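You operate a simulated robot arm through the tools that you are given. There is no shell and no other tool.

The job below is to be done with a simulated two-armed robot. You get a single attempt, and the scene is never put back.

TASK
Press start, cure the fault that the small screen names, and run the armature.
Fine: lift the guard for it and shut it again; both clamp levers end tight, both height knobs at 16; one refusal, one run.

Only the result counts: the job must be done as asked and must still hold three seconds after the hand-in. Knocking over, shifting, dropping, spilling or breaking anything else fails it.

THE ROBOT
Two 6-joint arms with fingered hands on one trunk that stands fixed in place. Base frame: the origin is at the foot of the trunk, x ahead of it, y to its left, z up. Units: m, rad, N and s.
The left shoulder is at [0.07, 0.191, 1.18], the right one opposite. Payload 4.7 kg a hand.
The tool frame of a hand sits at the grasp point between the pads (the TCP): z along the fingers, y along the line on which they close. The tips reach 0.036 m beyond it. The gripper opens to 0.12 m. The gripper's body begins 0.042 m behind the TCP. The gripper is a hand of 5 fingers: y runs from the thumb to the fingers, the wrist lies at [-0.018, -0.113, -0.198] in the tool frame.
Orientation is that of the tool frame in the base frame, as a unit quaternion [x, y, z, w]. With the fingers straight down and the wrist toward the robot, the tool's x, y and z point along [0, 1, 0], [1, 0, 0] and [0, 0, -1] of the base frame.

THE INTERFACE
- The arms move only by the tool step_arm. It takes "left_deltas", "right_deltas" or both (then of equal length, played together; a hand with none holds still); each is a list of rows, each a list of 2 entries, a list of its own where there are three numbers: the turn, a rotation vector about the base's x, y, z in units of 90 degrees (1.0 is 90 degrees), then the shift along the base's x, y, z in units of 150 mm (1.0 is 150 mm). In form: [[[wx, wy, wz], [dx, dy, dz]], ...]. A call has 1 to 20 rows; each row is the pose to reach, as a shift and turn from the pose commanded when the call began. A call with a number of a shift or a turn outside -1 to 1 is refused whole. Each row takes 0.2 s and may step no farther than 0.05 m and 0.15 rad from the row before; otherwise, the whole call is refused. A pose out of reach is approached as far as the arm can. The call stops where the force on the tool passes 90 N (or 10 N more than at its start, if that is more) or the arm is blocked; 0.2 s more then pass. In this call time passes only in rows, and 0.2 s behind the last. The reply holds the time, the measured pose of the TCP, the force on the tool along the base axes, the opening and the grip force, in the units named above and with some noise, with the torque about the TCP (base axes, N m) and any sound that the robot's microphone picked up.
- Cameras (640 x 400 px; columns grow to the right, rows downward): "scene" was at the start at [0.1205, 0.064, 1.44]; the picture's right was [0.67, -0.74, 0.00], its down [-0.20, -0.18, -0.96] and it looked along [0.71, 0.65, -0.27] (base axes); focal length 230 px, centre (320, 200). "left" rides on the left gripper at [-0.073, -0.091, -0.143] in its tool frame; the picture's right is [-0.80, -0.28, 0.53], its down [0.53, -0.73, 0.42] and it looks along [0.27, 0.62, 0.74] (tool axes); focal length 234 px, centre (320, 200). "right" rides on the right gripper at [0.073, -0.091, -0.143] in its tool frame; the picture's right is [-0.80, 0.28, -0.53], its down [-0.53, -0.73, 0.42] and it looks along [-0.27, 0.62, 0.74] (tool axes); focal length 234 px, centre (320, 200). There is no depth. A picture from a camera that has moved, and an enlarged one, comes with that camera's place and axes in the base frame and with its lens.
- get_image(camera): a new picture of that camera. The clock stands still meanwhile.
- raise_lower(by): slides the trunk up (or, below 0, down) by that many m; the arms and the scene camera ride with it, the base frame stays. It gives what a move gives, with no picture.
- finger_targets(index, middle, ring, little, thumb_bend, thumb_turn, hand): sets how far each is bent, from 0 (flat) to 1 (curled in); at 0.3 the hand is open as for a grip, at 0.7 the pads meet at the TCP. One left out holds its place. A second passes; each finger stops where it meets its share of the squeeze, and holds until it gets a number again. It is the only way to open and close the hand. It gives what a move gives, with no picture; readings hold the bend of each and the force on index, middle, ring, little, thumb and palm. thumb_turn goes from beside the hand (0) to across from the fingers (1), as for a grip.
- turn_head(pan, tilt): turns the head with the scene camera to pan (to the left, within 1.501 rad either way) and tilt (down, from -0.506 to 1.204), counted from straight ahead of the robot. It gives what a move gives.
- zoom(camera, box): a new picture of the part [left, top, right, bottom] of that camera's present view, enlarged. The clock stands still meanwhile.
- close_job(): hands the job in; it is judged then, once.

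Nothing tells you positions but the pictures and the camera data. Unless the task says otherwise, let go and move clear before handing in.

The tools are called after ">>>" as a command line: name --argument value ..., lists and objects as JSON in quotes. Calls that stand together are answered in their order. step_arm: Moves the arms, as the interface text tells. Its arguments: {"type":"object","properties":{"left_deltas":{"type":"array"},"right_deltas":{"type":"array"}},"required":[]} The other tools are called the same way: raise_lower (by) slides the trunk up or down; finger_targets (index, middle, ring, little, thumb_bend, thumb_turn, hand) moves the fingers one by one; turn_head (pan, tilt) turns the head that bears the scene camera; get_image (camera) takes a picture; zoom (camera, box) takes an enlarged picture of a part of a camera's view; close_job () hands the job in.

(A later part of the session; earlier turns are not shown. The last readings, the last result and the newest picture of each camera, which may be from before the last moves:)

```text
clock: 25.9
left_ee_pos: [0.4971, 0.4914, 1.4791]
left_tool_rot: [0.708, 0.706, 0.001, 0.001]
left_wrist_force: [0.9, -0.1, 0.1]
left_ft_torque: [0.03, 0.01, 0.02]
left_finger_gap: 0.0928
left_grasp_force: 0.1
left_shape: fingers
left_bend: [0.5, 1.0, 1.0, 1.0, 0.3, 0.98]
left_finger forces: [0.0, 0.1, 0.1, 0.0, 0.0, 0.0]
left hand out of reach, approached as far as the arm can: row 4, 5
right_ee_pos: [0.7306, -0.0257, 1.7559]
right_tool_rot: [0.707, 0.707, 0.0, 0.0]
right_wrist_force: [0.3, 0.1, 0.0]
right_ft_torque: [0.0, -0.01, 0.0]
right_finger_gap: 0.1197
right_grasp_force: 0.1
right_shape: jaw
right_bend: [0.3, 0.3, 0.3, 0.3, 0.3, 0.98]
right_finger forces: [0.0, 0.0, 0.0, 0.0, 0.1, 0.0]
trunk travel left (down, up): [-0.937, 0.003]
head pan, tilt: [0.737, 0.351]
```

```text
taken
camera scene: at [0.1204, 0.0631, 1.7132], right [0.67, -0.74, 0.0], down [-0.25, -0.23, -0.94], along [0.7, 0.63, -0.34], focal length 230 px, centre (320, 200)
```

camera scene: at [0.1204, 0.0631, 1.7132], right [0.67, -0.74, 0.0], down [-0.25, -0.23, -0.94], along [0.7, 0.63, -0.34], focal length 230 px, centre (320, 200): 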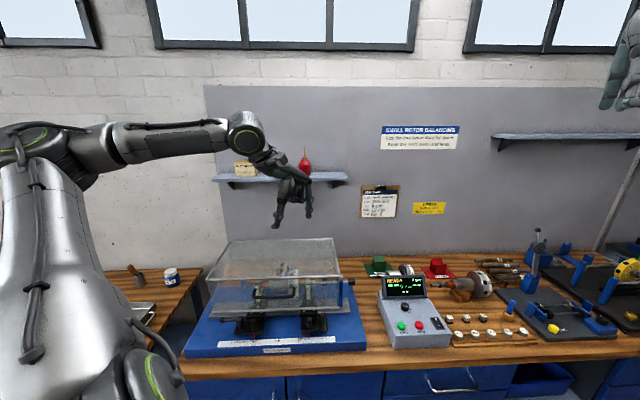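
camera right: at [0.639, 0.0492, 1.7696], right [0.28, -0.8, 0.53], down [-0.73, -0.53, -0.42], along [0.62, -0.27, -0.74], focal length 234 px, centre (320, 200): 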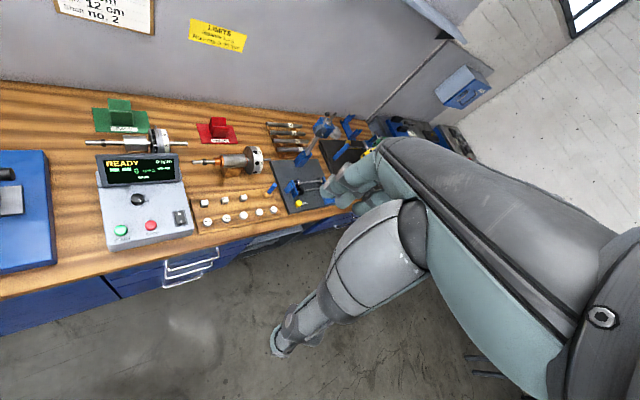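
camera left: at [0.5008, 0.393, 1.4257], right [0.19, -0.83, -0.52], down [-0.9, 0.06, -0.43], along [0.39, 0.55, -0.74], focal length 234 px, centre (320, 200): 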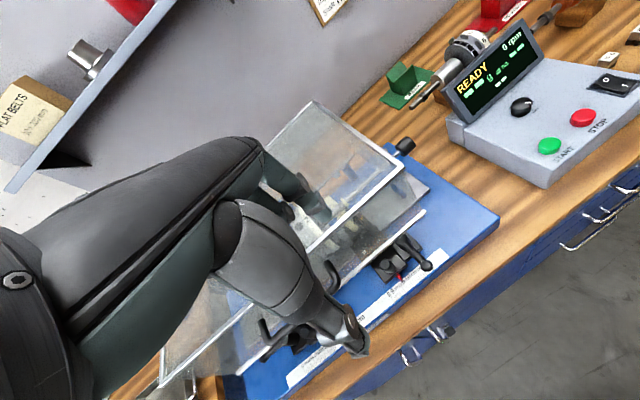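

The elbow flex limit keeps the hand out. The arm passes to the normal posture when the upper arm points straight sideways, so I'll move the hand out to the left (high above the guard), then sweep forward and down.

>>> step_arm --left_deltas '[[[0, 0, 0], [-0.07, 0.25, 0]], [[0, 0, 0], [-0.14, 0.5, 0]], [[0, 0, 0], [-0.2, 0.75, 0]], [[0, 0, 0], [-0.27, 1.0, 0]]]'

>>> turn_head --pan 1.2 --tilt 0.25

>>> get_image --camera "scene"

```text
clock: 26.9
left_ee_pos: [0.5275, 0.589, 1.5065]
left_tool_rot: [0.707, 0.707, -0.003, 0.0]
left_wrist_force: [-0.7, -0.8, -0.4]
left_ft_torque: [-0.06, 0.01, 0.03]
left_finger_gap: 0.093
left_grasp_force: 0.1
left_shape: fingers
left_bend: [0.5, 1.0, 1.0, 1.0, 0.3, 0.98]
left_finger forces: [0.0, 0.0, 0.0, 0.0, 0.0, 0.0]
left hand out of reach, approached as far as the arm can: row 1, 2, 3, 4
right_ee_pos: [0.7348, -0.0163, 1.7544]
right_tool_rot: [0.706, 0.708, -0.002, 0.0]
right_wrist_force: [0.1, -0.3, 0.8]
right_ft_torque: [-0.09, 0.02, 0.01]
right_finger_gap: 0.1195
right_grasp_force: 0.0
right_shape: jaw
right_bend: [0.3, 0.3, 0.3, 0.3, 0.3, 0.98]
right_finger forces: [0.0, 0.0, 0.1, 0.0, 0.1, 0.1]
trunk travel left (down, up): [-0.937, 0.003]
head pan, tilt: [0.737, 0.351]
```

```text
clock: 27.8
left_ee_pos: [0.5225, 0.5777, 1.5097]
left_tool_rot: [0.708, 0.706, -0.001, 0.0]
left_wrist_force: [-0.4, -0.8, 0.2]
left_ft_torque: [0.05, -0.03, 0.01]
left_finger_gap: 0.093
left_grasp_force: 0.0
left_shape: fingers
left_bend: [0.5, 1.0, 1.0, 1.0, 0.3, 0.98]
left_finger forces: [0.1, 0.1, 0.1, 0.0, 0.0, 0.0]
right_ee_pos: [0.7282, -0.0284, 1.7562]
right_tool_rot: [0.707, 0.707, 0.001, 0.001]
right_wrist_force: [-0.1, 0.0, -0.5]
right_ft_torque: [0.03, 0.0, 0.02]
right_finger_gap: 0.1199
right_grasp_force: 0.1
right_shape: jaw
right_bend: [0.3, 0.3, 0.3, 0.3, 0.3, 0.98]
right_finger forces: [0.0, 0.1, 0.0, 0.0, 0.1, 0.0]
trunk travel left (down, up): [-0.937, 0.003]
head pan, tilt: [1.201, 0.25]
```

```text
taken
camera scene: at [0.0829, 0.0852, 1.7229], right [0.93, -0.36, 0.0], down [-0.09, -0.23, -0.97], along [0.35, 0.9, -0.25], focal length 230 px, centre (320, 200)
```

scene: 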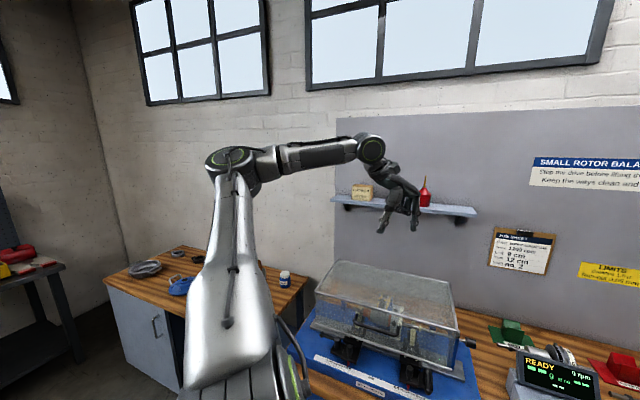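

The hand pointing down bends the wrist to its side limit here. I'll tilt the hand to point forward (keeping the wrist in place, high above everything) so the arm can pass through the sideways position.

>>> step_arm --left_deltas '[[[0, -0.08, 0], [0.14, 0, 0.12]], [[0, -0.16, 0], [0.27, 0, 0.25]], [[0, -0.24, 0], [0.4, 0, 0.4]], [[0, -0.32, 0], [0.52, 0, 0.55]], [[0, -0.4, 0], [0.63, 0, 0.69]]]'

>>> step_arm --left_deltas '[[[0, -0.09, 0], [0.05, 0, 0.2]], [[0, -0.18, 0], [0.1, 0, 0.4]], [[0, -0.27, 0], [0.13, 0, 0.63]]]'

>>> get_image --camera "scene"

```text
clock: 29.0
left_ee_pos: [0.6217, 0.5833, 1.6122]
left_tool_rot: [0.672, 0.673, 0.218, 0.219]
left_wrist_force: [-0.5, -0.6, -1.1]
left_ft_torque: [0.02, 0.01, -0.07]
left_finger_gap: 0.093
left_grasp_force: 0.0
left_shape: fingers
left_bend: [0.5, 1.0, 1.0, 1.0, 0.3, 0.98]
left_finger forces: [0.0, 0.0, 0.1, 0.1, 0.0, 0.0]
right_ee_pos: [0.731, -0.0218, 1.7552]
right_tool_rot: [0.707, 0.707, -0.001, 0.0]
right_wrist_force: [-0.3, -0.1, 0.4]
right_ft_torque: [-0.02, 0.01, 0.01]
right_finger_gap: 0.12
right_grasp_force: 0.1
right_shape: jaw
right_bend: [0.3, 0.3, 0.3, 0.3, 0.3, 0.98]
right_finger forces: [0.0, 0.0, 0.0, 0.0, 0.0, 0.1]
trunk travel left (down, up): [-0.937, 0.003]
head pan, tilt: [1.201, 0.25]
```

```text
clock: 29.8
left_ee_pos: [0.6415, 0.5826, 1.7056]
left_tool_rot: [0.611, 0.611, 0.355, 0.356]
left_wrist_force: [0.5, 0.7, 0.1]
left_ft_torque: [-0.02, 0.0, -0.01]
left_finger_gap: 0.0927
left_grasp_force: 0.1
left_shape: fingers
left_bend: [0.5, 1.0, 1.0, 1.0, 0.3, 0.98]
left_finger forces: [0.0, 0.0, 0.1, 0.0, 0.0, 0.1]
right_ee_pos: [0.7323, -0.0213, 1.7552]
right_tool_rot: [0.707, 0.708, -0.001, 0.0]
right_wrist_force: [0.0, -0.3, 0.0]
right_ft_torque: [-0.01, 0.03, -0.02]
right_finger_gap: 0.1195
right_grasp_force: 0.0
right_shape: jaw
right_bend: [0.3, 0.3, 0.3, 0.3, 0.3, 0.98]
right_finger forces: [0.1, 0.0, 0.1, 0.1, 0.1, 0.0]
trunk travel left (down, up): [-0.937, 0.003]
head pan, tilt: [1.201, 0.25]
```

```text
taken
camera scene: at [0.0868, 0.0902, 1.7224], right [0.93, -0.36, 0.0], down [-0.09, -0.23, -0.97], along [0.35, 0.9, -0.25], focal length 230 px, centre (320, 200)
```

scene: 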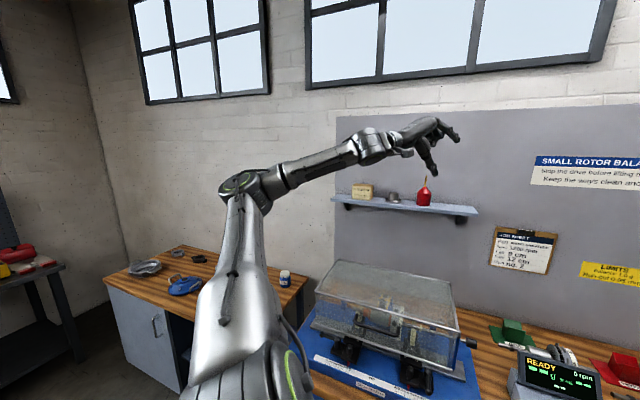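

That worked without limits. Now I sweep the hand outward left, then forward-down, to bring the upper arm through horizontal.

>>> step_arm --left_deltas '[[[0, 0, 0], [-0.13, 0.2, -0.05]], [[0, 0, 0], [-0.26, 0.4, -0.1]], [[0, 0, 0], [-0.38, 0.55, -0.2]], [[0, 0, 0], [-0.38, 0.6, -0.4]], [[0, 0, 0], [-0.3, 0.6, -0.6]], [[0, 0, 0], [-0.2, 0.6, -0.8]], [[0, 0, 0], [-0.1, 0.55, -1.0]]]'

>>> get_image --camera "scene"

```text
clock: 31.4
left_ee_pos: [0.6633, 0.6476, 1.5396]
left_tool_rot: [0.553, 0.67, 0.219, 0.444]
left_wrist_force: [0.0, 0.0, 2.6]
left_ft_torque: [0.18, 0.11, 0.03]
left_finger_gap: 0.0929
left_grasp_force: 0.1
left_shape: fingers
left_bend: [0.5, 1.0, 1.0, 1.0, 0.3, 0.97]
left_finger forces: [0.1, 0.0, 0.0, 0.0, 0.1, 0.1]
left hand out of reach, approached as far as the arm can: row 1, 2, 3, 4, 5, 6, 7
right_ee_pos: [0.7315, -0.0259, 1.7555]
right_tool_rot: [0.707, 0.707, 0.0, 0.001]
right_wrist_force: [-0.1, 1.3, 0.5]
right_ft_torque: [-0.01, 0.0, -0.02]
right_finger_gap: 0.1198
right_grasp_force: 0.0
right_shape: jaw
right_bend: [0.3, 0.3, 0.3, 0.3, 0.3, 0.98]
right_finger forces: [0.0, 0.0, 0.0, 0.1, 0.0, 0.0]
trunk travel left (down, up): [-0.937, 0.003]
head pan, tilt: [1.201, 0.25]
```

```text
taken
camera scene: at [0.0849, 0.0874, 1.7225], right [0.93, -0.36, 0.0], down [-0.09, -0.23, -0.97], along [0.35, 0.9, -0.25], focal length 230 px, centre (320, 200)
```

scene: 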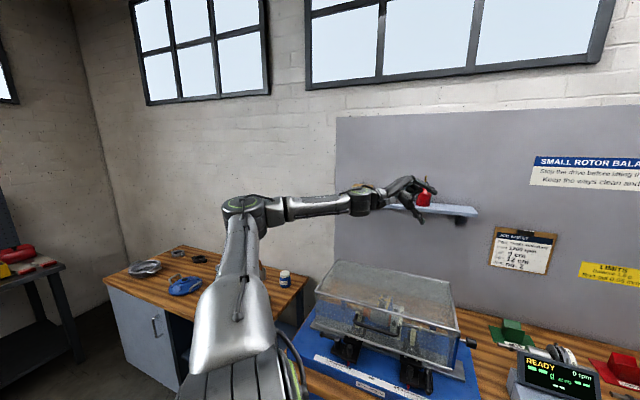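

The upper arm is nearly horizontal sideways now. I'll continue down and forward while rolling the hand about its pointing axis, as the wrist wants, still well above the guard.

>>> step_arm --left_deltas '[[[-0.09, 0, 0], [0, 0.1, -0.1]], [[-0.18, 0, 0], [0, 0.15, -0.2]], [[-0.27, 0, 0], [0.05, 0.15, -0.3]], [[-0.36, 0, 0], [0.1, 0.1, -0.4]], [[-0.45, 0, 0], [0.2, 0.0, -0.5]], [[-0.54, 0, 0], [0.25, -0.1, -0.6]]]'

>>> get_image --camera "scene"

```text
clock: 32.8
left_ee_pos: [0.7045, 0.6362, 1.4516]
left_tool_rot: [0.411, 0.704, 0.072, 0.575]
left_wrist_force: [-0.6, -0.7, -0.3]
left_ft_torque: [-0.01, -0.01, 0.0]
left_finger_gap: 0.093
left_grasp_force: 0.0
left_shape: fingers
left_bend: [0.5, 1.0, 1.0, 1.0, 0.3, 0.98]
left_finger forces: [0.0, 0.1, 0.1, 0.0, 0.0, 0.0]
right_ee_pos: [0.7327, -0.0247, 1.7548]
right_tool_rot: [0.707, 0.707, -0.001, -0.002]
right_wrist_force: [0.2, -0.3, 0.0]
right_ft_torque: [-0.03, 0.05, -0.02]
right_finger_gap: 0.1197
right_grasp_force: 0.1
right_shape: jaw
right_bend: [0.3, 0.3, 0.3, 0.3, 0.3, 0.98]
right_finger forces: [0.0, 0.1, 0.1, 0.0, 0.0, 0.0]
trunk travel left (down, up): [-0.937, 0.003]
head pan, tilt: [1.201, 0.25]
```

```text
taken
camera scene: at [0.0869, 0.0883, 1.7225], right [0.93, -0.36, 0.0], down [-0.09, -0.23, -0.97], along [0.35, 0.9, -0.25], focal length 230 px, centre (320, 200)
```

scene: 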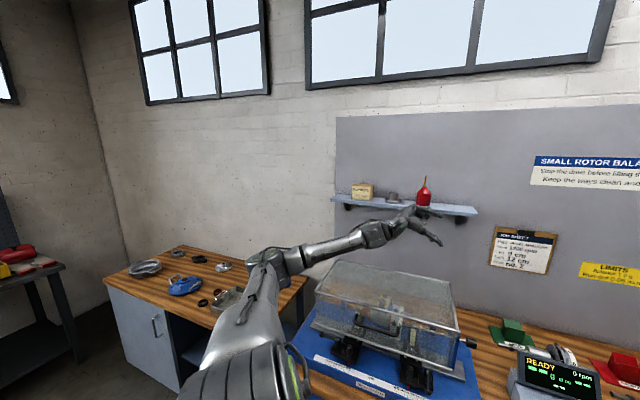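

The upper arm has passed below horizontal into the normal posture. Next I bring the hand inward to the right, still above the guard.

>>> step_arm --left_deltas '[[[0, 0, 0], [0.05, -0.25, 0]], [[0, 0, 0], [0.1, -0.5, 0]], [[0, 0, 0], [0.1, -0.75, 0]], [[0, 0, 0], [0.1, -1.0, 0]]]'

>>> get_image --camera "scene"

```text
clock: 33.8
left_ee_pos: [0.7184, 0.4859, 1.453]
left_tool_rot: [0.411, 0.704, 0.074, 0.575]
left_wrist_force: [-0.2, -0.5, -0.1]
left_ft_torque: [-0.03, 0.01, 0.04]
left_finger_gap: 0.0928
left_grasp_force: 0.1
left_shape: fingers
left_bend: [0.5, 1.0, 1.0, 1.0, 0.3, 0.98]
left_finger forces: [0.0, 0.0, 0.1, 0.1, 0.1, 0.0]
right_ee_pos: [0.7319, -0.0255, 1.7554]
right_tool_rot: [0.706, 0.708, 0.0, 0.0]
right_wrist_force: [0.6, 0.4, 0.1]
right_ft_torque: [0.05, -0.02, 0.01]
right_finger_gap: 0.1196
right_grasp_force: 0.1
right_shape: jaw
right_bend: [0.3, 0.3, 0.3, 0.3, 0.3, 0.98]
right_finger forces: [0.0, 0.0, 0.0, 0.0, 0.1, 0.1]
trunk travel left (down, up): [-0.937, 0.003]
head pan, tilt: [1.201, 0.25]
```

```text
taken
camera scene: at [0.0855, 0.0869, 1.7227], right [0.93, -0.36, 0.0], down [-0.09, -0.23, -0.97], along [0.35, 0.9, -0.25], focal length 230 px, centre (320, 200)
```

scene: 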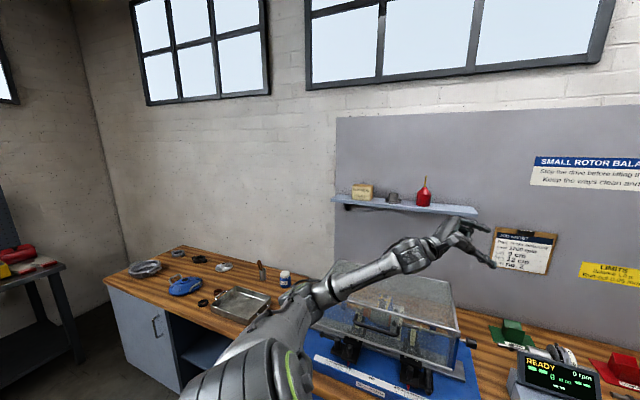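

The arm moves freely now. I'll keep moving right and undo the roll, then point the tool down over the control box.

>>> step_arm --left_deltas '[[[0.09, 0, 0], [0, -0.15, 0]], [[0.18, 0, 0], [0, -0.3, 0]], [[0.27, 0, 0], [0, -0.45, 0]], [[0.36, 0, 0], [0, -0.6, 0]], [[0.45, 0, 0], [0, -0.8, 0]], [[0.54, 0, 0], [0, -1.0, 0]]]'

>>> step_arm --left_deltas '[[[0, 0.09, 0], [0, 0, 0]], [[0, 0.18, 0], [0, 0, 0]], [[0, 0.27, 0], [0, 0, 0]], [[0, 0.36, 0], [0, -0.05, 0]], [[0, 0.45, 0], [0, -0.1, 0]], [[0, 0.54, 0], [0, -0.15, 0]], [[0, 0.63, 0], [0, -0.2, 0]], [[0, 0.667, 0], [0, -0.2, 0]]]'

>>> turn_head --pan 0.6 --tilt 0.6

>>> get_image --camera "scene"

```text
clock: 35.2
left_ee_pos: [0.7177, 0.3326, 1.4521]
left_tool_rot: [0.612, 0.611, 0.357, 0.354]
left_wrist_force: [-0.1, 0.0, 0.0]
left_ft_torque: [0.0, 0.01, 0.04]
left_finger_gap: 0.0929
left_grasp_force: 0.2
left_shape: fingers
left_bend: [0.5, 1.0, 1.0, 1.0, 0.3, 0.98]
left_finger forces: [0.0, 0.0, 0.1, 0.0, 0.1, 0.0]
right_ee_pos: [0.7326, -0.0279, 1.7567]
right_tool_rot: [0.707, 0.707, 0.001, -0.002]
right_wrist_force: [-0.3, -1.1, -0.9]
right_ft_torque: [0.05, 0.02, 0.0]
right_finger_gap: 0.1197
right_grasp_force: 0.1
right_shape: jaw
right_bend: [0.3, 0.3, 0.3, 0.3, 0.3, 0.98]
right_finger forces: [0.0, 0.0, 0.0, 0.1, 0.1, 0.0]
trunk travel left (down, up): [-0.937, 0.003]
head pan, tilt: [1.201, 0.25]
```

```text
clock: 37.0
left_ee_pos: [0.7514, 0.3281, 1.4349]
left_tool_rot: [0.709, 0.706, 0.002, 0.006]
left_wrist_force: [0.5, 0.7, 0.8]
left_ft_torque: [0.0, 0.01, -0.01]
left_finger_gap: 0.0929
left_grasp_force: 0.1
left_shape: fingers
left_bend: [0.5, 1.0, 1.0, 1.0, 0.3, 0.98]
left_finger forces: [0.0, 0.0, 0.1, 0.0, 0.1, 0.1]
left hand out of reach, approached as far as the arm can: row 7, 8
right_ee_pos: [0.7328, -0.0247, 1.7551]
right_tool_rot: [0.708, 0.707, -0.001, 0.0]
right_wrist_force: [0.5, -0.5, -0.2]
right_ft_torque: [-0.03, 0.06, -0.01]
right_finger_gap: 0.1197
right_grasp_force: 0.1
right_shape: jaw
right_bend: [0.3, 0.3, 0.3, 0.3, 0.3, 0.98]
right_finger forces: [0.1, 0.0, 0.0, 0.1, 0.1, 0.1]
trunk travel left (down, up): [-0.937, 0.003]
head pan, tilt: [1.201, 0.25]
```

```text
clock: 38.0
left_ee_pos: [0.7506, 0.3277, 1.4359]
left_tool_rot: [0.709, 0.705, 0.002, 0.008]
left_wrist_force: [-0.8, 0.7, 0.2]
left_ft_torque: [-0.04, 0.01, -0.01]
left_finger_gap: 0.0928
left_grasp_force: 0.2
left_shape: fingers
left_bend: [0.5, 1.0, 1.0, 1.0, 0.3, 0.98]
left_finger forces: [0.1, 0.0, 0.0, 0.0, 0.1, 0.1]
right_ee_pos: [0.7295, -0.0249, 1.7565]
right_tool_rot: [0.707, 0.707, 0.0, 0.0]
right_wrist_force: [-0.4, -0.3, -0.3]
right_ft_torque: [-0.02, 0.03, 0.03]
right_finger_gap: 0.1199
right_grasp_force: 0.0
right_shape: jaw
right_bend: [0.3, 0.3, 0.3, 0.3, 0.3, 0.98]
right_finger forces: [0.0, 0.0, 0.1, 0.0, 0.0, 0.0]
trunk travel left (down, up): [-0.937, 0.003]
head pan, tilt: [0.6, 0.6]
```

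```text
taken
camera scene: at [0.1239, 0.0509, 1.6904], right [0.57, -0.82, 0.0], down [-0.47, -0.32, -0.83], along [0.68, 0.47, -0.56], focal length 230 px, centre (320, 200)
```

scene: 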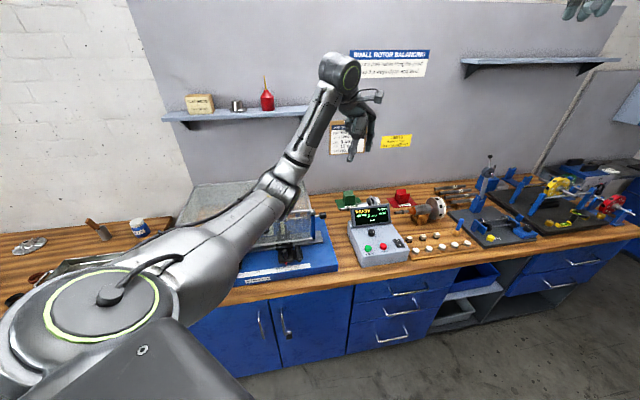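

The left arm is now in the normal posture with tool down, above the control box area. I'll check the fingertip geometry from both other cameras.

>>> zoom --camera "scene" --box '[290, 40, 430, 180]'

>>> get_image --camera "right"

>>> get_image --camera "left"

```text
2.86 times, centred on (360, 110) of scene
camera zoom: at [0.1239, 0.0509, 1.6904], right [0.57, -0.82, 0.0], down [-0.47, -0.32, -0.83], along [0.68, 0.47, -0.56], focal length 658 px, centre (206, 457)
```

zoom: 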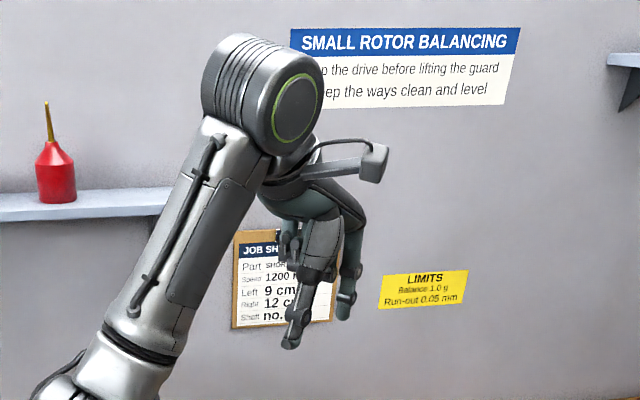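

```text
taken
camera right: at [0.6384, 0.049, 1.8998], right [0.28, -0.8, 0.53], down [-0.73, -0.53, -0.42], along [0.62, -0.27, -0.74], focal length 234 px, centre (320, 200)
```

right: 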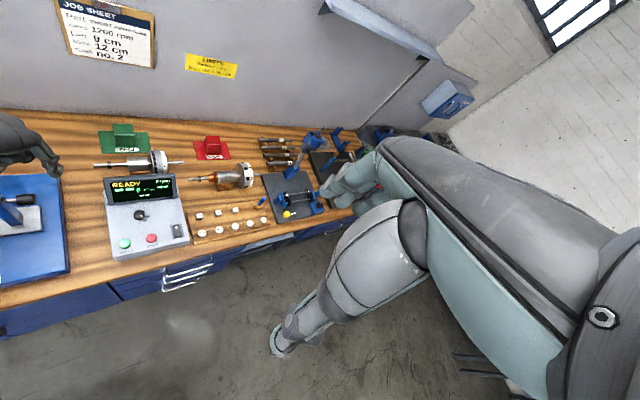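

```text
taken
camera left: at [0.6557, 0.2565, 1.5788], right [-0.28, -0.81, -0.52], down [-0.72, 0.53, -0.44], along [0.63, 0.26, -0.73], focal length 234 px, centre (320, 200)
```

left: 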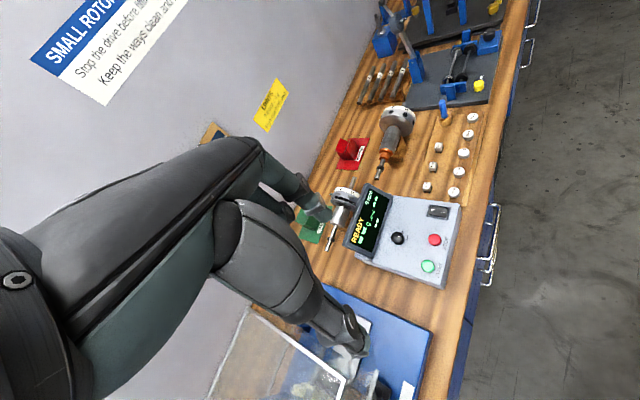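

Index tip is about [0.776, 0.315, 1.42], thumb tip about 10 cm nearer. I'll pinch index and thumb together so the tips form a defined pressing point at the TCP, and lower toward START.

>>> finger_targets --hand "left" --index 0.7 --middle 1 --ring 1 --little 1 --thumb_bend 0.7

>>> step_arm --left_deltas '[[[0, 0, 0], [0.05, 0, -0.25]], [[0, 0, 0], [0.1, 0, -0.5]], [[0, 0, 0], [0.15, 0, -0.75]], [[0, 0, 0], [0.2, 0, -1.0]]]'

>>> step_arm --left_deltas '[[[0, 0, 0], [0.05, 0, -0.25]], [[0, 0, 0], [0.05, 0, -0.5]], [[0, 0, 0], [0.05, 0, -0.75]], [[0, 0, 0], [0.05, 0, -1.0]]]'

>>> get_image --camera "scene"

>>> get_image --camera "right"

>>> get_image --camera "left"

```text
clock: 39.0
left_ee_pos: [0.7512, 0.3273, 1.4352]
left_tool_rot: [0.709, 0.705, 0.003, 0.007]
left_wrist_force: [0.2, -0.5, 0.6]
left_ft_torque: [-0.04, 0.02, 0.05]
left_finger_gap: 0.0046
left_grasp_force: 0.1
left_shape: fingers
left_bend: [0.7, 1.0, 1.0, 1.0, 0.7, 0.98]
left_finger forces: [0.1, 0.0, 0.0, 0.0, 0.0, 0.0]
right_ee_pos: [0.731, -0.0234, 1.7556]
right_tool_rot: [0.707, 0.707, 0.0, 0.0]
right_wrist_force: [-0.5, -0.1, -0.2]
right_ft_torque: [0.0, -0.02, -0.02]
right_finger_gap: 0.1194
right_grasp_force: 0.0
right_shape: jaw
right_bend: [0.3, 0.3, 0.3, 0.3, 0.3, 0.98]
right_finger forces: [0.1, 0.0, 0.1, 0.0, 0.0, 0.1]
trunk travel left (down, up): [-0.937, 0.003]
head pan, tilt: [0.6, 0.6]
```

```text
clock: 40.0
left_ee_pos: [0.7805, 0.3295, 1.2848]
left_tool_rot: [0.708, 0.707, 0.002, 0.002]
left_wrist_force: [0.4, 1.1, 0.0]
left_ft_torque: [-0.01, -0.03, 0.01]
left_finger_gap: 0.0042
left_grasp_force: 0.1
left_shape: fingers
left_bend: [0.7, 1.0, 1.0, 1.0, 0.7, 0.98]
left_finger forces: [0.0, 0.0, 0.0, 0.1, 0.0, 0.0]
right_ee_pos: [0.7312, -0.0244, 1.7547]
right_tool_rot: [0.707, 0.707, 0.0, 0.0]
right_wrist_force: [0.3, -0.8, -1.0]
right_ft_torque: [0.04, -0.03, -0.02]
right_finger_gap: 0.1198
right_grasp_force: 0.2
right_shape: jaw
right_bend: [0.3, 0.3, 0.3, 0.3, 0.3, 0.98]
right_finger forces: [0.0, 0.0, 0.0, 0.0, 0.0, 0.0]
trunk travel left (down, up): [-0.937, 0.003]
head pan, tilt: [0.6, 0.6]
```

```text
clock: 41.0
left_ee_pos: [0.7903, 0.3277, 1.1367]
left_tool_rot: [0.708, 0.706, 0.003, 0.003]
left_wrist_force: [-0.3, -0.2, -1.2]
left_ft_torque: [-0.01, 0.02, 0.0]
left_finger_gap: 0.0042
left_grasp_force: 0.0
left_shape: fingers
left_bend: [0.7, 1.0, 1.0, 1.0, 0.7, 0.98]
left_finger forces: [0.0, 0.0, 0.0, 0.0, 0.0, 0.0]
right_ee_pos: [0.7321, -0.0245, 1.7571]
right_tool_rot: [0.707, 0.707, 0.001, 0.0]
right_wrist_force: [0.0, -0.1, 0.2]
right_ft_torque: [-0.01, 0.02, -0.02]
right_finger_gap: 0.1198
right_grasp_force: 0.1
right_shape: jaw
right_bend: [0.3, 0.3, 0.3, 0.3, 0.3, 0.98]
right_finger forces: [0.0, 0.1, 0.0, 0.0, 0.0, 0.0]
trunk travel left (down, up): [-0.937, 0.003]
head pan, tilt: [0.6, 0.6]
```

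```text
taken
camera scene: at [0.1248, 0.0513, 1.6904], right [0.57, -0.82, 0.0], down [-0.47, -0.32, -0.82], along [0.68, 0.47, -0.57], focal length 230 px, centre (320, 200)
```

scene: 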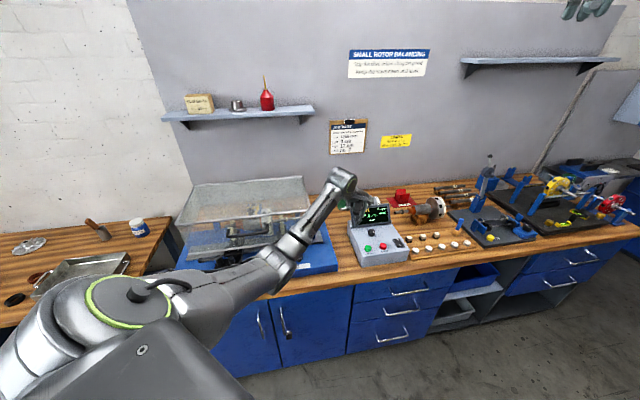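

```text
taken
camera right: at [0.6393, 0.0495, 1.8996], right [0.28, -0.8, 0.53], down [-0.73, -0.53, -0.42], along [0.62, -0.27, -0.74], focal length 234 px, centre (320, 200)
```

right: 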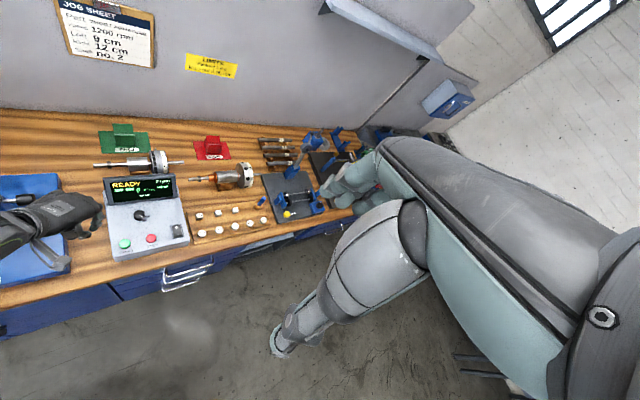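

```text
taken
camera left: at [0.6967, 0.255, 1.2795], right [-0.28, -0.8, -0.53], down [-0.73, 0.53, -0.43], along [0.63, 0.27, -0.73], focal length 234 px, centre (320, 200)
```

left: 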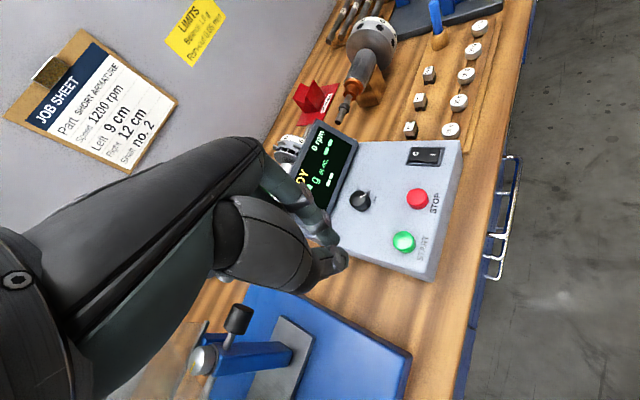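

START rechecked at [0.829, 0.282, 0.948]. I'll move above it and check alignment before pressing.

>>> step_arm --left_deltas '[[[0, 0, 0], [0.13, -0.12, -0.1]], [[0, 0, 0], [0.26, -0.25, -0.3]], [[0, 0, 0], [0.26, -0.25, -0.55]]]'

>>> get_image --camera "left"

>>> zoom --camera "scene" --box '[310, 150, 430, 280]'

>>> zoom --camera "right" --box '[20, 140, 220, 290]'

```text
clock: 41.8
left_ee_pos: [0.8277, 0.289, 1.0523]
left_tool_rot: [0.708, 0.707, 0.003, 0.002]
left_wrist_force: [0.5, 0.3, 0.1]
left_ft_torque: [0.01, 0.01, 0.02]
left_finger_gap: 0.0043
left_grasp_force: 0.0
left_shape: fingers
left_bend: [0.7, 1.0, 1.0, 1.0, 0.7, 0.98]
left_finger forces: [0.0, 0.1, 0.0, 0.0, 0.0, 0.0]
right_ee_pos: [0.7297, -0.0234, 1.7564]
right_tool_rot: [0.707, 0.707, 0.0, 0.0]
right_wrist_force: [0.3, 0.3, 1.0]
right_ft_torque: [-0.02, -0.01, 0.01]
right_finger_gap: 0.1196
right_grasp_force: 0.2
right_shape: jaw
right_bend: [0.3, 0.3, 0.3, 0.3, 0.3, 0.98]
right_finger forces: [0.1, 0.1, 0.1, 0.0, 0.0, 0.0]
trunk travel left (down, up): [-0.937, 0.003]
head pan, tilt: [0.6, 0.6]
```

```text
taken
camera left: at [0.736, 0.2167, 1.1961], right [-0.28, -0.8, -0.53], down [-0.73, 0.53, -0.43], along [0.63, 0.26, -0.73], focal length 234 px, centre (320, 200)
```

left: 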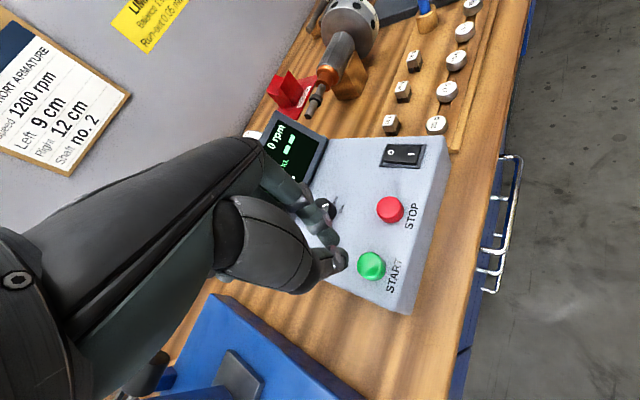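

```text
3.08 times, centred on (370, 215) of scene
camera zoom: at [0.1246, 0.0522, 1.6904], right [0.57, -0.82, 0.0], down [-0.47, -0.32, -0.82], along [0.68, 0.47, -0.57], focal length 708 px, centre (166, 154)
```

zoom: 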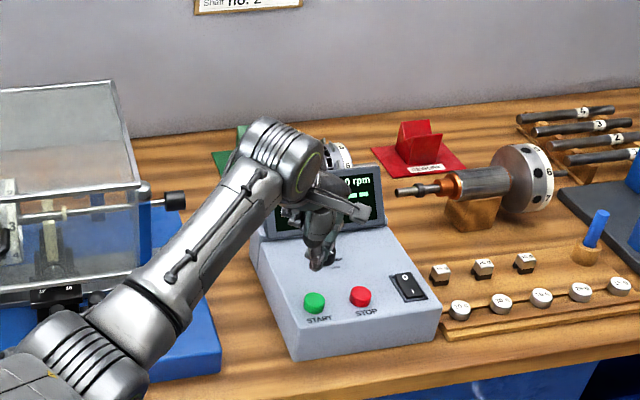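

```text
2.67 times, centred on (120, 215) of right
camera zoom: at [0.6391, 0.0506, 1.8996], right [0.28, -0.8, 0.53], down [-0.73, -0.53, -0.42], along [0.62, -0.27, -0.74], focal length 624 px, centre (853, 160)
```

zoom: 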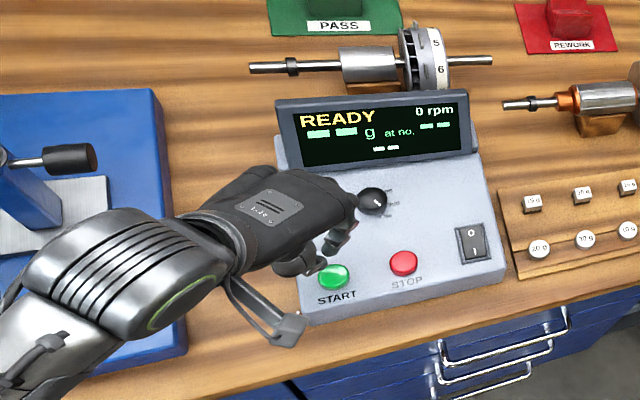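

Aligned. I'll trim a few millimetres and lower to just above the button, then creep down.

>>> step_arm --left_deltas '[[[0, 0, 0], [0.01, -0.04, -0.2]], [[0, 0, 0], [0.01, -0.04, -0.35]]]'

>>> zoom --camera "right" --box '[60, 170, 200, 275]'

>>> zoom --camera "scene" --box '[330, 190, 410, 270]'

```text
clock: 42.4
left_ee_pos: [0.8293, 0.2837, 1.0004]
left_tool_rot: [0.708, 0.707, 0.001, 0.002]
left_wrist_force: [-0.4, -0.1, 0.5]
left_ft_torque: [-0.02, -0.02, -0.02]
left_finger_gap: 0.0044
left_grasp_force: 0.1
left_shape: fingers
left_bend: [0.7, 1.0, 1.0, 1.0, 0.7, 0.98]
left_finger forces: [0.0, 0.1, 0.1, 0.0, 0.0, 0.0]
right_ee_pos: [0.7329, -0.0234, 1.7562]
right_tool_rot: [0.707, 0.707, -0.001, 0.0]
right_wrist_force: [-0.2, 0.9, -0.3]
right_ft_torque: [-0.07, 0.01, 0.0]
right_finger_gap: 0.1199
right_grasp_force: 0.1
right_shape: jaw
right_bend: [0.3, 0.3, 0.3, 0.3, 0.3, 0.98]
right_finger forces: [0.0, 0.0, 0.0, 0.0, 0.0, 0.1]
trunk travel left (down, up): [-0.937, 0.003]
head pan, tilt: [0.6, 0.6]
```

```text
3.81 times, centred on (130, 222) of right
camera zoom: at [0.64, 0.0495, 1.8993], right [0.28, -0.8, 0.53], down [-0.73, -0.53, -0.42], along [0.62, -0.27, -0.74], focal length 892 px, centre (1044, 114)
```

zoom: 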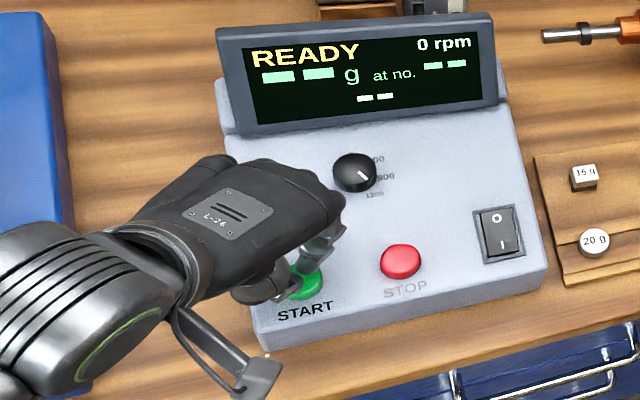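

```text
5.00 times, centred on (370, 230) of scene
camera zoom: at [0.1253, 0.0514, 1.6903], right [0.56, -0.83, 0.0], down [-0.47, -0.32, -0.82], along [0.68, 0.47, -0.57], focal length 1151 px, centre (70, 50)
```

zoom: 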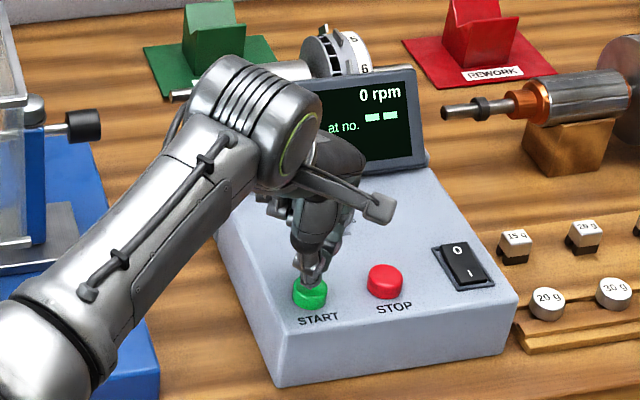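

Fingertips are right over the green button. I'll also note the speed dial has settings near 900/1200. Pressing START now with small steps.

>>> step_arm --left_deltas '[[[0, 0, 0], [0, 0, -0.03]], [[0, 0, 0], [0, 0, -0.06]], [[0, 0, 0], [0, 0, -0.09]]]'

>>> zoom --camera "right" --box '[60, 170, 200, 275]'

```text
clock: 43.2
left_ee_pos: [0.8296, 0.2855, 0.9877]
left_tool_rot: [0.708, 0.706, 0.002, 0.003]
left_wrist_force: [0.1, 0.1, 0.0]
left_ft_torque: [0.0, 0.01, 0.02]
left_finger_gap: 0.0042
left_grasp_force: 0.2
left_shape: fingers
left_bend: [0.7, 1.0, 1.0, 1.0, 0.7, 0.98]
left_finger forces: [0.4, 0.0, 0.1, 0.0, 0.0, 0.1]
right_ee_pos: [0.7314, -0.0244, 1.7552]
right_tool_rot: [0.707, 0.707, 0.0, 0.0]
right_wrist_force: [-0.3, -0.4, -0.1]
right_ft_torque: [0.02, 0.0, 0.01]
right_finger_gap: 0.1198
right_grasp_force: 0.1
right_shape: jaw
right_bend: [0.3, 0.3, 0.3, 0.3, 0.3, 0.98]
right_finger forces: [0.0, 0.0, 0.1, 0.1, 0.0, 0.0]
trunk travel left (down, up): [-0.937, 0.003]
head pan, tilt: [0.6, 0.6]
```

```text
3.81 times, centred on (130, 222) of right
camera zoom: at [0.6387, 0.0495, 1.8997], right [0.28, -0.8, 0.53], down [-0.73, -0.53, -0.42], along [0.62, -0.27, -0.74], focal length 892 px, centre (1044, 114)
```

zoom: 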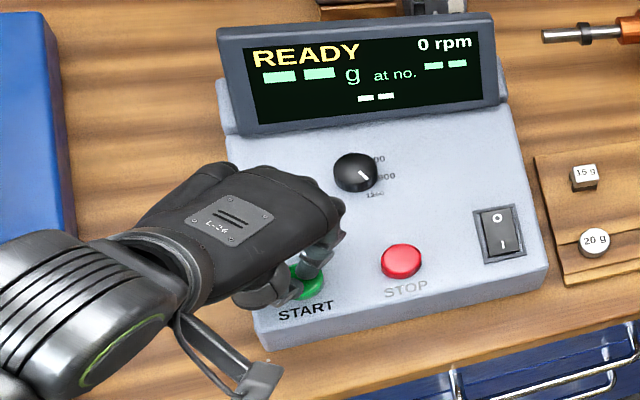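

Just touching. Pressing a little further.

>>> step_arm --left_deltas '[[[0, 0, 0], [0, 0, -0.02]], [[0, 0, 0], [0, 0, -0.04]]]'

>>> zoom --camera "right" --box '[60, 170, 200, 275]'

```text
clock: 43.8
left_ee_pos: [0.8283, 0.284, 0.9817]
left_tool_rot: [0.708, 0.706, 0.005, 0.003]
left_wrist_force: [1.8, 0.5, 4.2]
left_ft_torque: [-0.07, -0.11, 0.04]
left_finger_gap: 0.0043
left_grasp_force: 2.2
left_shape: fingers
left_bend: [0.7, 1.0, 1.0, 1.0, 0.7, 0.98]
left_finger forces: [3.9, 0.0, 0.1, 0.0, 0.0, 0.0]
right_ee_pos: [0.7307, -0.0241, 1.7579]
right_tool_rot: [0.707, 0.707, 0.001, 0.0]
right_wrist_force: [-0.2, 0.1, -0.6]
right_ft_torque: [0.0, 0.0, 0.02]
right_finger_gap: 0.1196
right_grasp_force: 0.1
right_shape: jaw
right_bend: [0.3, 0.3, 0.3, 0.3, 0.3, 0.98]
right_finger forces: [0.0, 0.1, 0.0, 0.1, 0.1, 0.1]
trunk travel left (down, up): [-0.937, 0.003]
head pan, tilt: [0.6, 0.6]
heard: click
```

```text
3.81 times, centred on (130, 222) of right
camera zoom: at [0.6382, 0.0491, 1.9], right [0.28, -0.8, 0.53], down [-0.73, -0.53, -0.42], along [0.62, -0.27, -0.74], focal length 892 px, centre (1044, 114)
```

zoom: 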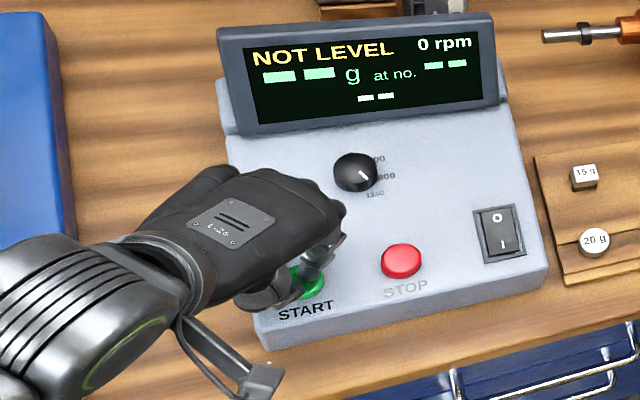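

Click: the screen says NOT LEVEL (one refusal done). One height knob must be off 16. I'll lift off the button and go look closely at the stands.

>>> step_arm --left_deltas '[[[0, 0, 0], [0, 0, 0.1]], [[0, 0, 0], [0, 0, 0.4]], [[0, 0, 0], [0, 0, 0.7]], [[0, 0, 0], [-0.1, 0, 1.0]]]'

>>> step_arm --left_deltas '[[[0, 0, 0], [-0.25, 0, 0.15]], [[0, 0, 0], [-0.5, 0, 0.3]], [[0, 0, 0], [-0.7, 0.1, 0.5]], [[0, 0, 0], [-0.8, 0.3, 0.7]]]'

>>> turn_head --pan 0.85 --tilt 0.6

>>> get_image --camera "scene"

>>> get_image --camera "left"

```text
clock: 44.8
left_ee_pos: [0.8128, 0.2843, 1.1303]
left_tool_rot: [0.707, 0.707, 0.002, 0.001]
left_wrist_force: [-0.8, -0.3, -0.5]
left_ft_torque: [0.01, -0.03, 0.0]
left_finger_gap: 0.0041
left_grasp_force: 0.0
left_shape: fingers
left_bend: [0.7, 1.0, 1.0, 1.0, 0.7, 0.98]
left_finger forces: [0.0, 0.0, 0.1, 0.0, 0.0, 0.0]
right_ee_pos: [0.7305, -0.0241, 1.7554]
right_tool_rot: [0.707, 0.708, 0.0, -0.001]
right_wrist_force: [0.1, 0.1, 0.4]
right_ft_torque: [0.0, 0.02, 0.0]
right_finger_gap: 0.1198
right_grasp_force: 0.1
right_shape: jaw
right_bend: [0.3, 0.3, 0.3, 0.3, 0.3, 0.98]
right_finger forces: [0.0, 0.0, 0.1, 0.0, 0.0, 0.1]
trunk travel left (down, up): [-0.937, 0.003]
head pan, tilt: [0.6, 0.6]
```

```text
clock: 45.8
left_ee_pos: [0.6933, 0.3285, 1.2369]
left_tool_rot: [0.707, 0.707, 0.001, 0.003]
left_wrist_force: [-0.5, 0.0, -0.2]
left_ft_torque: [-0.06, 0.02, -0.01]
left_finger_gap: 0.0039
left_grasp_force: 0.2
left_shape: fingers
left_bend: [0.7, 1.0, 1.0, 1.0, 0.7, 0.98]
left_finger forces: [0.0, 0.0, 0.1, 0.0, 0.0, 0.0]
right_ee_pos: [0.7307, -0.021, 1.7557]
right_tool_rot: [0.707, 0.708, -0.001, 0.001]
right_wrist_force: [0.5, -0.2, 0.0]
right_ft_torque: [-0.04, 0.01, -0.03]
right_finger_gap: 0.1196
right_grasp_force: 0.1
right_shape: jaw
right_bend: [0.3, 0.3, 0.3, 0.3, 0.3, 0.98]
right_finger forces: [0.0, 0.1, 0.0, 0.1, 0.0, 0.1]
trunk travel left (down, up): [-0.937, 0.003]
head pan, tilt: [0.6, 0.6]
```

```text
clock: 46.6
left_ee_pos: [0.6934, 0.3266, 1.2364]
left_tool_rot: [0.707, 0.707, 0.002, 0.002]
left_wrist_force: [-0.1, 0.0, -0.5]
left_ft_torque: [0.0, -0.02, 0.0]
left_finger_gap: 0.0041
left_grasp_force: 0.0
left_shape: fingers
left_bend: [0.7, 1.0, 1.0, 1.0, 0.7, 0.98]
left_finger forces: [0.0, 0.1, 0.1, 0.0, 0.1, 0.1]
right_ee_pos: [0.7305, -0.0228, 1.7574]
right_tool_rot: [0.707, 0.707, 0.0, 0.0]
right_wrist_force: [-0.8, 0.4, 0.0]
right_ft_torque: [0.01, 0.02, 0.03]
right_finger_gap: 0.1194
right_grasp_force: 0.1
right_shape: jaw
right_bend: [0.3, 0.3, 0.3, 0.3, 0.3, 0.98]
right_finger forces: [0.0, 0.0, 0.0, 0.0, 0.1, 0.0]
trunk travel left (down, up): [-0.937, 0.003]
head pan, tilt: [0.85, 0.6]
```

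```text
taken
camera scene: at [0.1097, 0.0681, 1.6903], right [0.75, -0.66, 0.0], down [-0.37, -0.42, -0.82], along [0.54, 0.62, -0.57], focal length 230 px, centre (320, 200)
```

scene: 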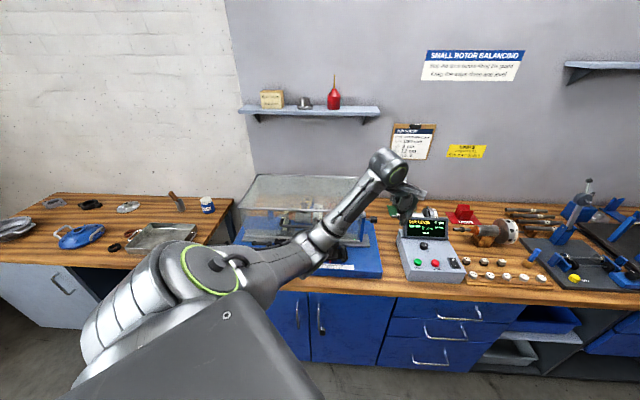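

```text
taken
camera left: at [0.6004, 0.2544, 1.3792], right [-0.28, -0.8, -0.53], down [-0.73, 0.53, -0.43], along [0.63, 0.27, -0.73], focal length 234 px, centre (320, 200)
```

left: 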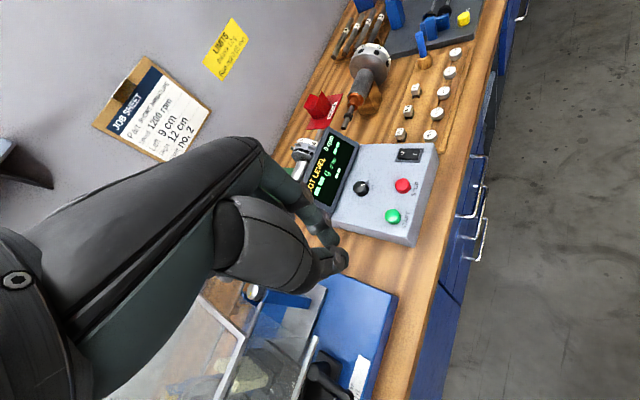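

The left arm blocks the head's view of the machine. I'll swing the left hand to the right, staying above the control box, and look again.

>>> step_arm --left_deltas '[[[0, 0, 0], [0.1, -0.25, 0.1]], [[0, 0, 0], [0.2, -0.5, 0.2]], [[0, 0, 0], [0.2, -0.75, 0.2]], [[0, 0, 0], [0.2, -1.0, 0.2]]]'

>>> get_image --camera "scene"

```text
clock: 47.6
left_ee_pos: [0.7214, 0.1769, 1.2681]
left_tool_rot: [0.707, 0.707, 0.003, 0.002]
left_wrist_force: [0.3, 0.1, -0.5]
left_ft_torque: [0.01, -0.01, 0.05]
left_finger_gap: 0.0041
left_grasp_force: 0.0
left_shape: fingers
left_bend: [0.7, 1.0, 1.0, 1.0, 0.7, 0.98]
left_finger forces: [0.0, 0.1, 0.0, 0.1, 0.0, 0.0]
right_ee_pos: [0.7312, -0.0265, 1.7551]
right_tool_rot: [0.707, 0.707, 0.0, -0.001]
right_wrist_force: [-0.6, 0.6, 0.5]
right_ft_torque: [0.04, -0.02, -0.01]
right_finger_gap: 0.1199
right_grasp_force: 0.1
right_shape: jaw
right_bend: [0.3, 0.3, 0.3, 0.3, 0.3, 0.98]
right_finger forces: [0.0, 0.1, 0.1, 0.0, 0.0, 0.1]
trunk travel left (down, up): [-0.937, 0.003]
head pan, tilt: [0.85, 0.6]
```

```text
taken
camera scene: at [0.1095, 0.065, 1.6905], right [0.75, -0.66, 0.0], down [-0.37, -0.42, -0.83], along [0.54, 0.62, -0.56], focal length 230 px, centre (320, 200)
```

scene: 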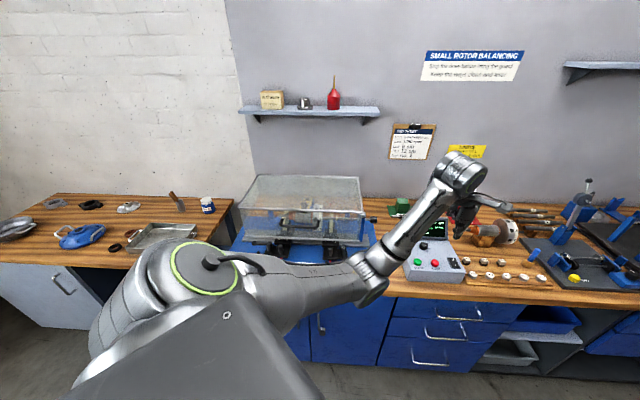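

>>> zoom --camera "scene" --box '[225, 165, 385, 275]'

>>> zoom --camera "scene" --box '[260, 210, 350, 270]'

```text
3.64 times, centred on (305, 220) of scene
camera zoom: at [0.1095, 0.065, 1.6905], right [0.75, -0.66, 0.0], down [-0.37, -0.42, -0.83], along [0.54, 0.62, -0.56], focal length 837 px, centre (374, 127)
```

zoom: 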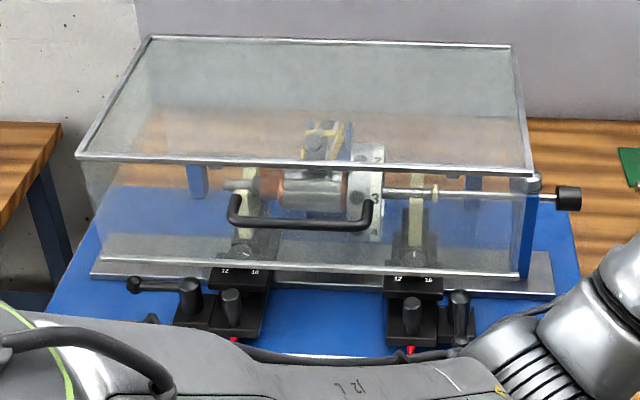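

```text
6.67 times, centred on (305, 240) of scene
camera zoom: at [0.1095, 0.065, 1.6905], right [0.75, -0.66, 0.0], down [-0.37, -0.42, -0.83], along [0.54, 0.62, -0.56], focal length 1534 px, centre (420, -67)
```

zoom: 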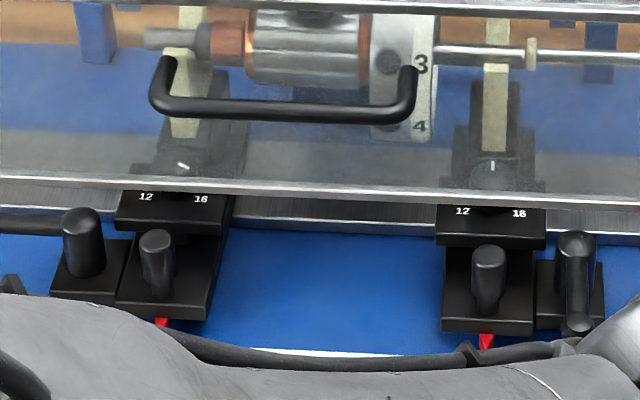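

The knobs are visible through the guard, with dial pointers. Zooming in on each.

>>> zoom --camera "scene" --box '[276, 225, 300, 243]'

>>> zoom --camera "scene" --box '[320, 225, 344, 243]'

>>> zoom --camera "scene" --box '[260, 200, 300, 230]'

>>> zoom --camera "scene" --box '[310, 200, 350, 230]'

```text
16.00 times, centred on (288, 234) of scene
camera zoom: at [0.1095, 0.065, 1.6905], right [0.75, -0.66, 0.0], down [-0.37, -0.42, -0.83], along [0.54, 0.62, -0.56], focal length 3683 px, centre (832, -344)
```

zoom: 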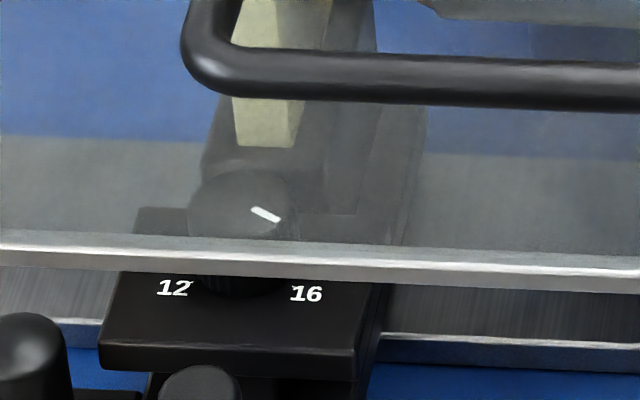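

```text
16.00 times, centred on (332, 234) of scene
camera zoom: at [0.1095, 0.065, 1.6905], right [0.75, -0.66, 0.0], down [-0.37, -0.42, -0.83], along [0.54, 0.62, -0.56], focal length 3683 px, centre (128, -344)
```

zoom: 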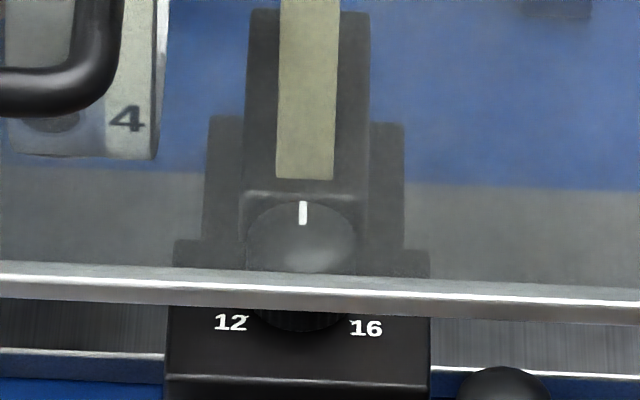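

```text
13.33 times, centred on (280, 215) of scene
camera zoom: at [0.1095, 0.065, 1.6905], right [0.75, -0.66, 0.0], down [-0.37, -0.42, -0.83], along [0.54, 0.62, -0.56], focal length 3069 px, centre (853, 0)
```

zoom: 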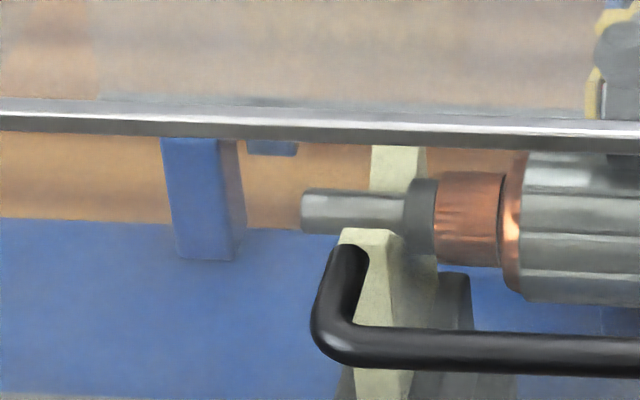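

```text
13.33 times, centred on (330, 215) of scene
camera zoom: at [0.1095, 0.065, 1.6905], right [0.75, -0.66, 0.0], down [-0.37, -0.42, -0.83], along [0.54, 0.62, -0.56], focal length 3069 px, centre (187, 0)
```

zoom: 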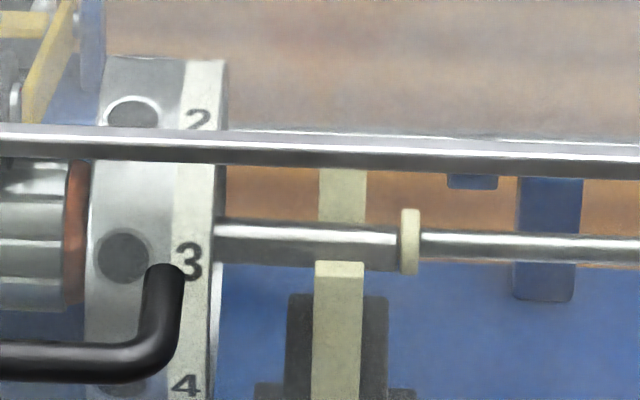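

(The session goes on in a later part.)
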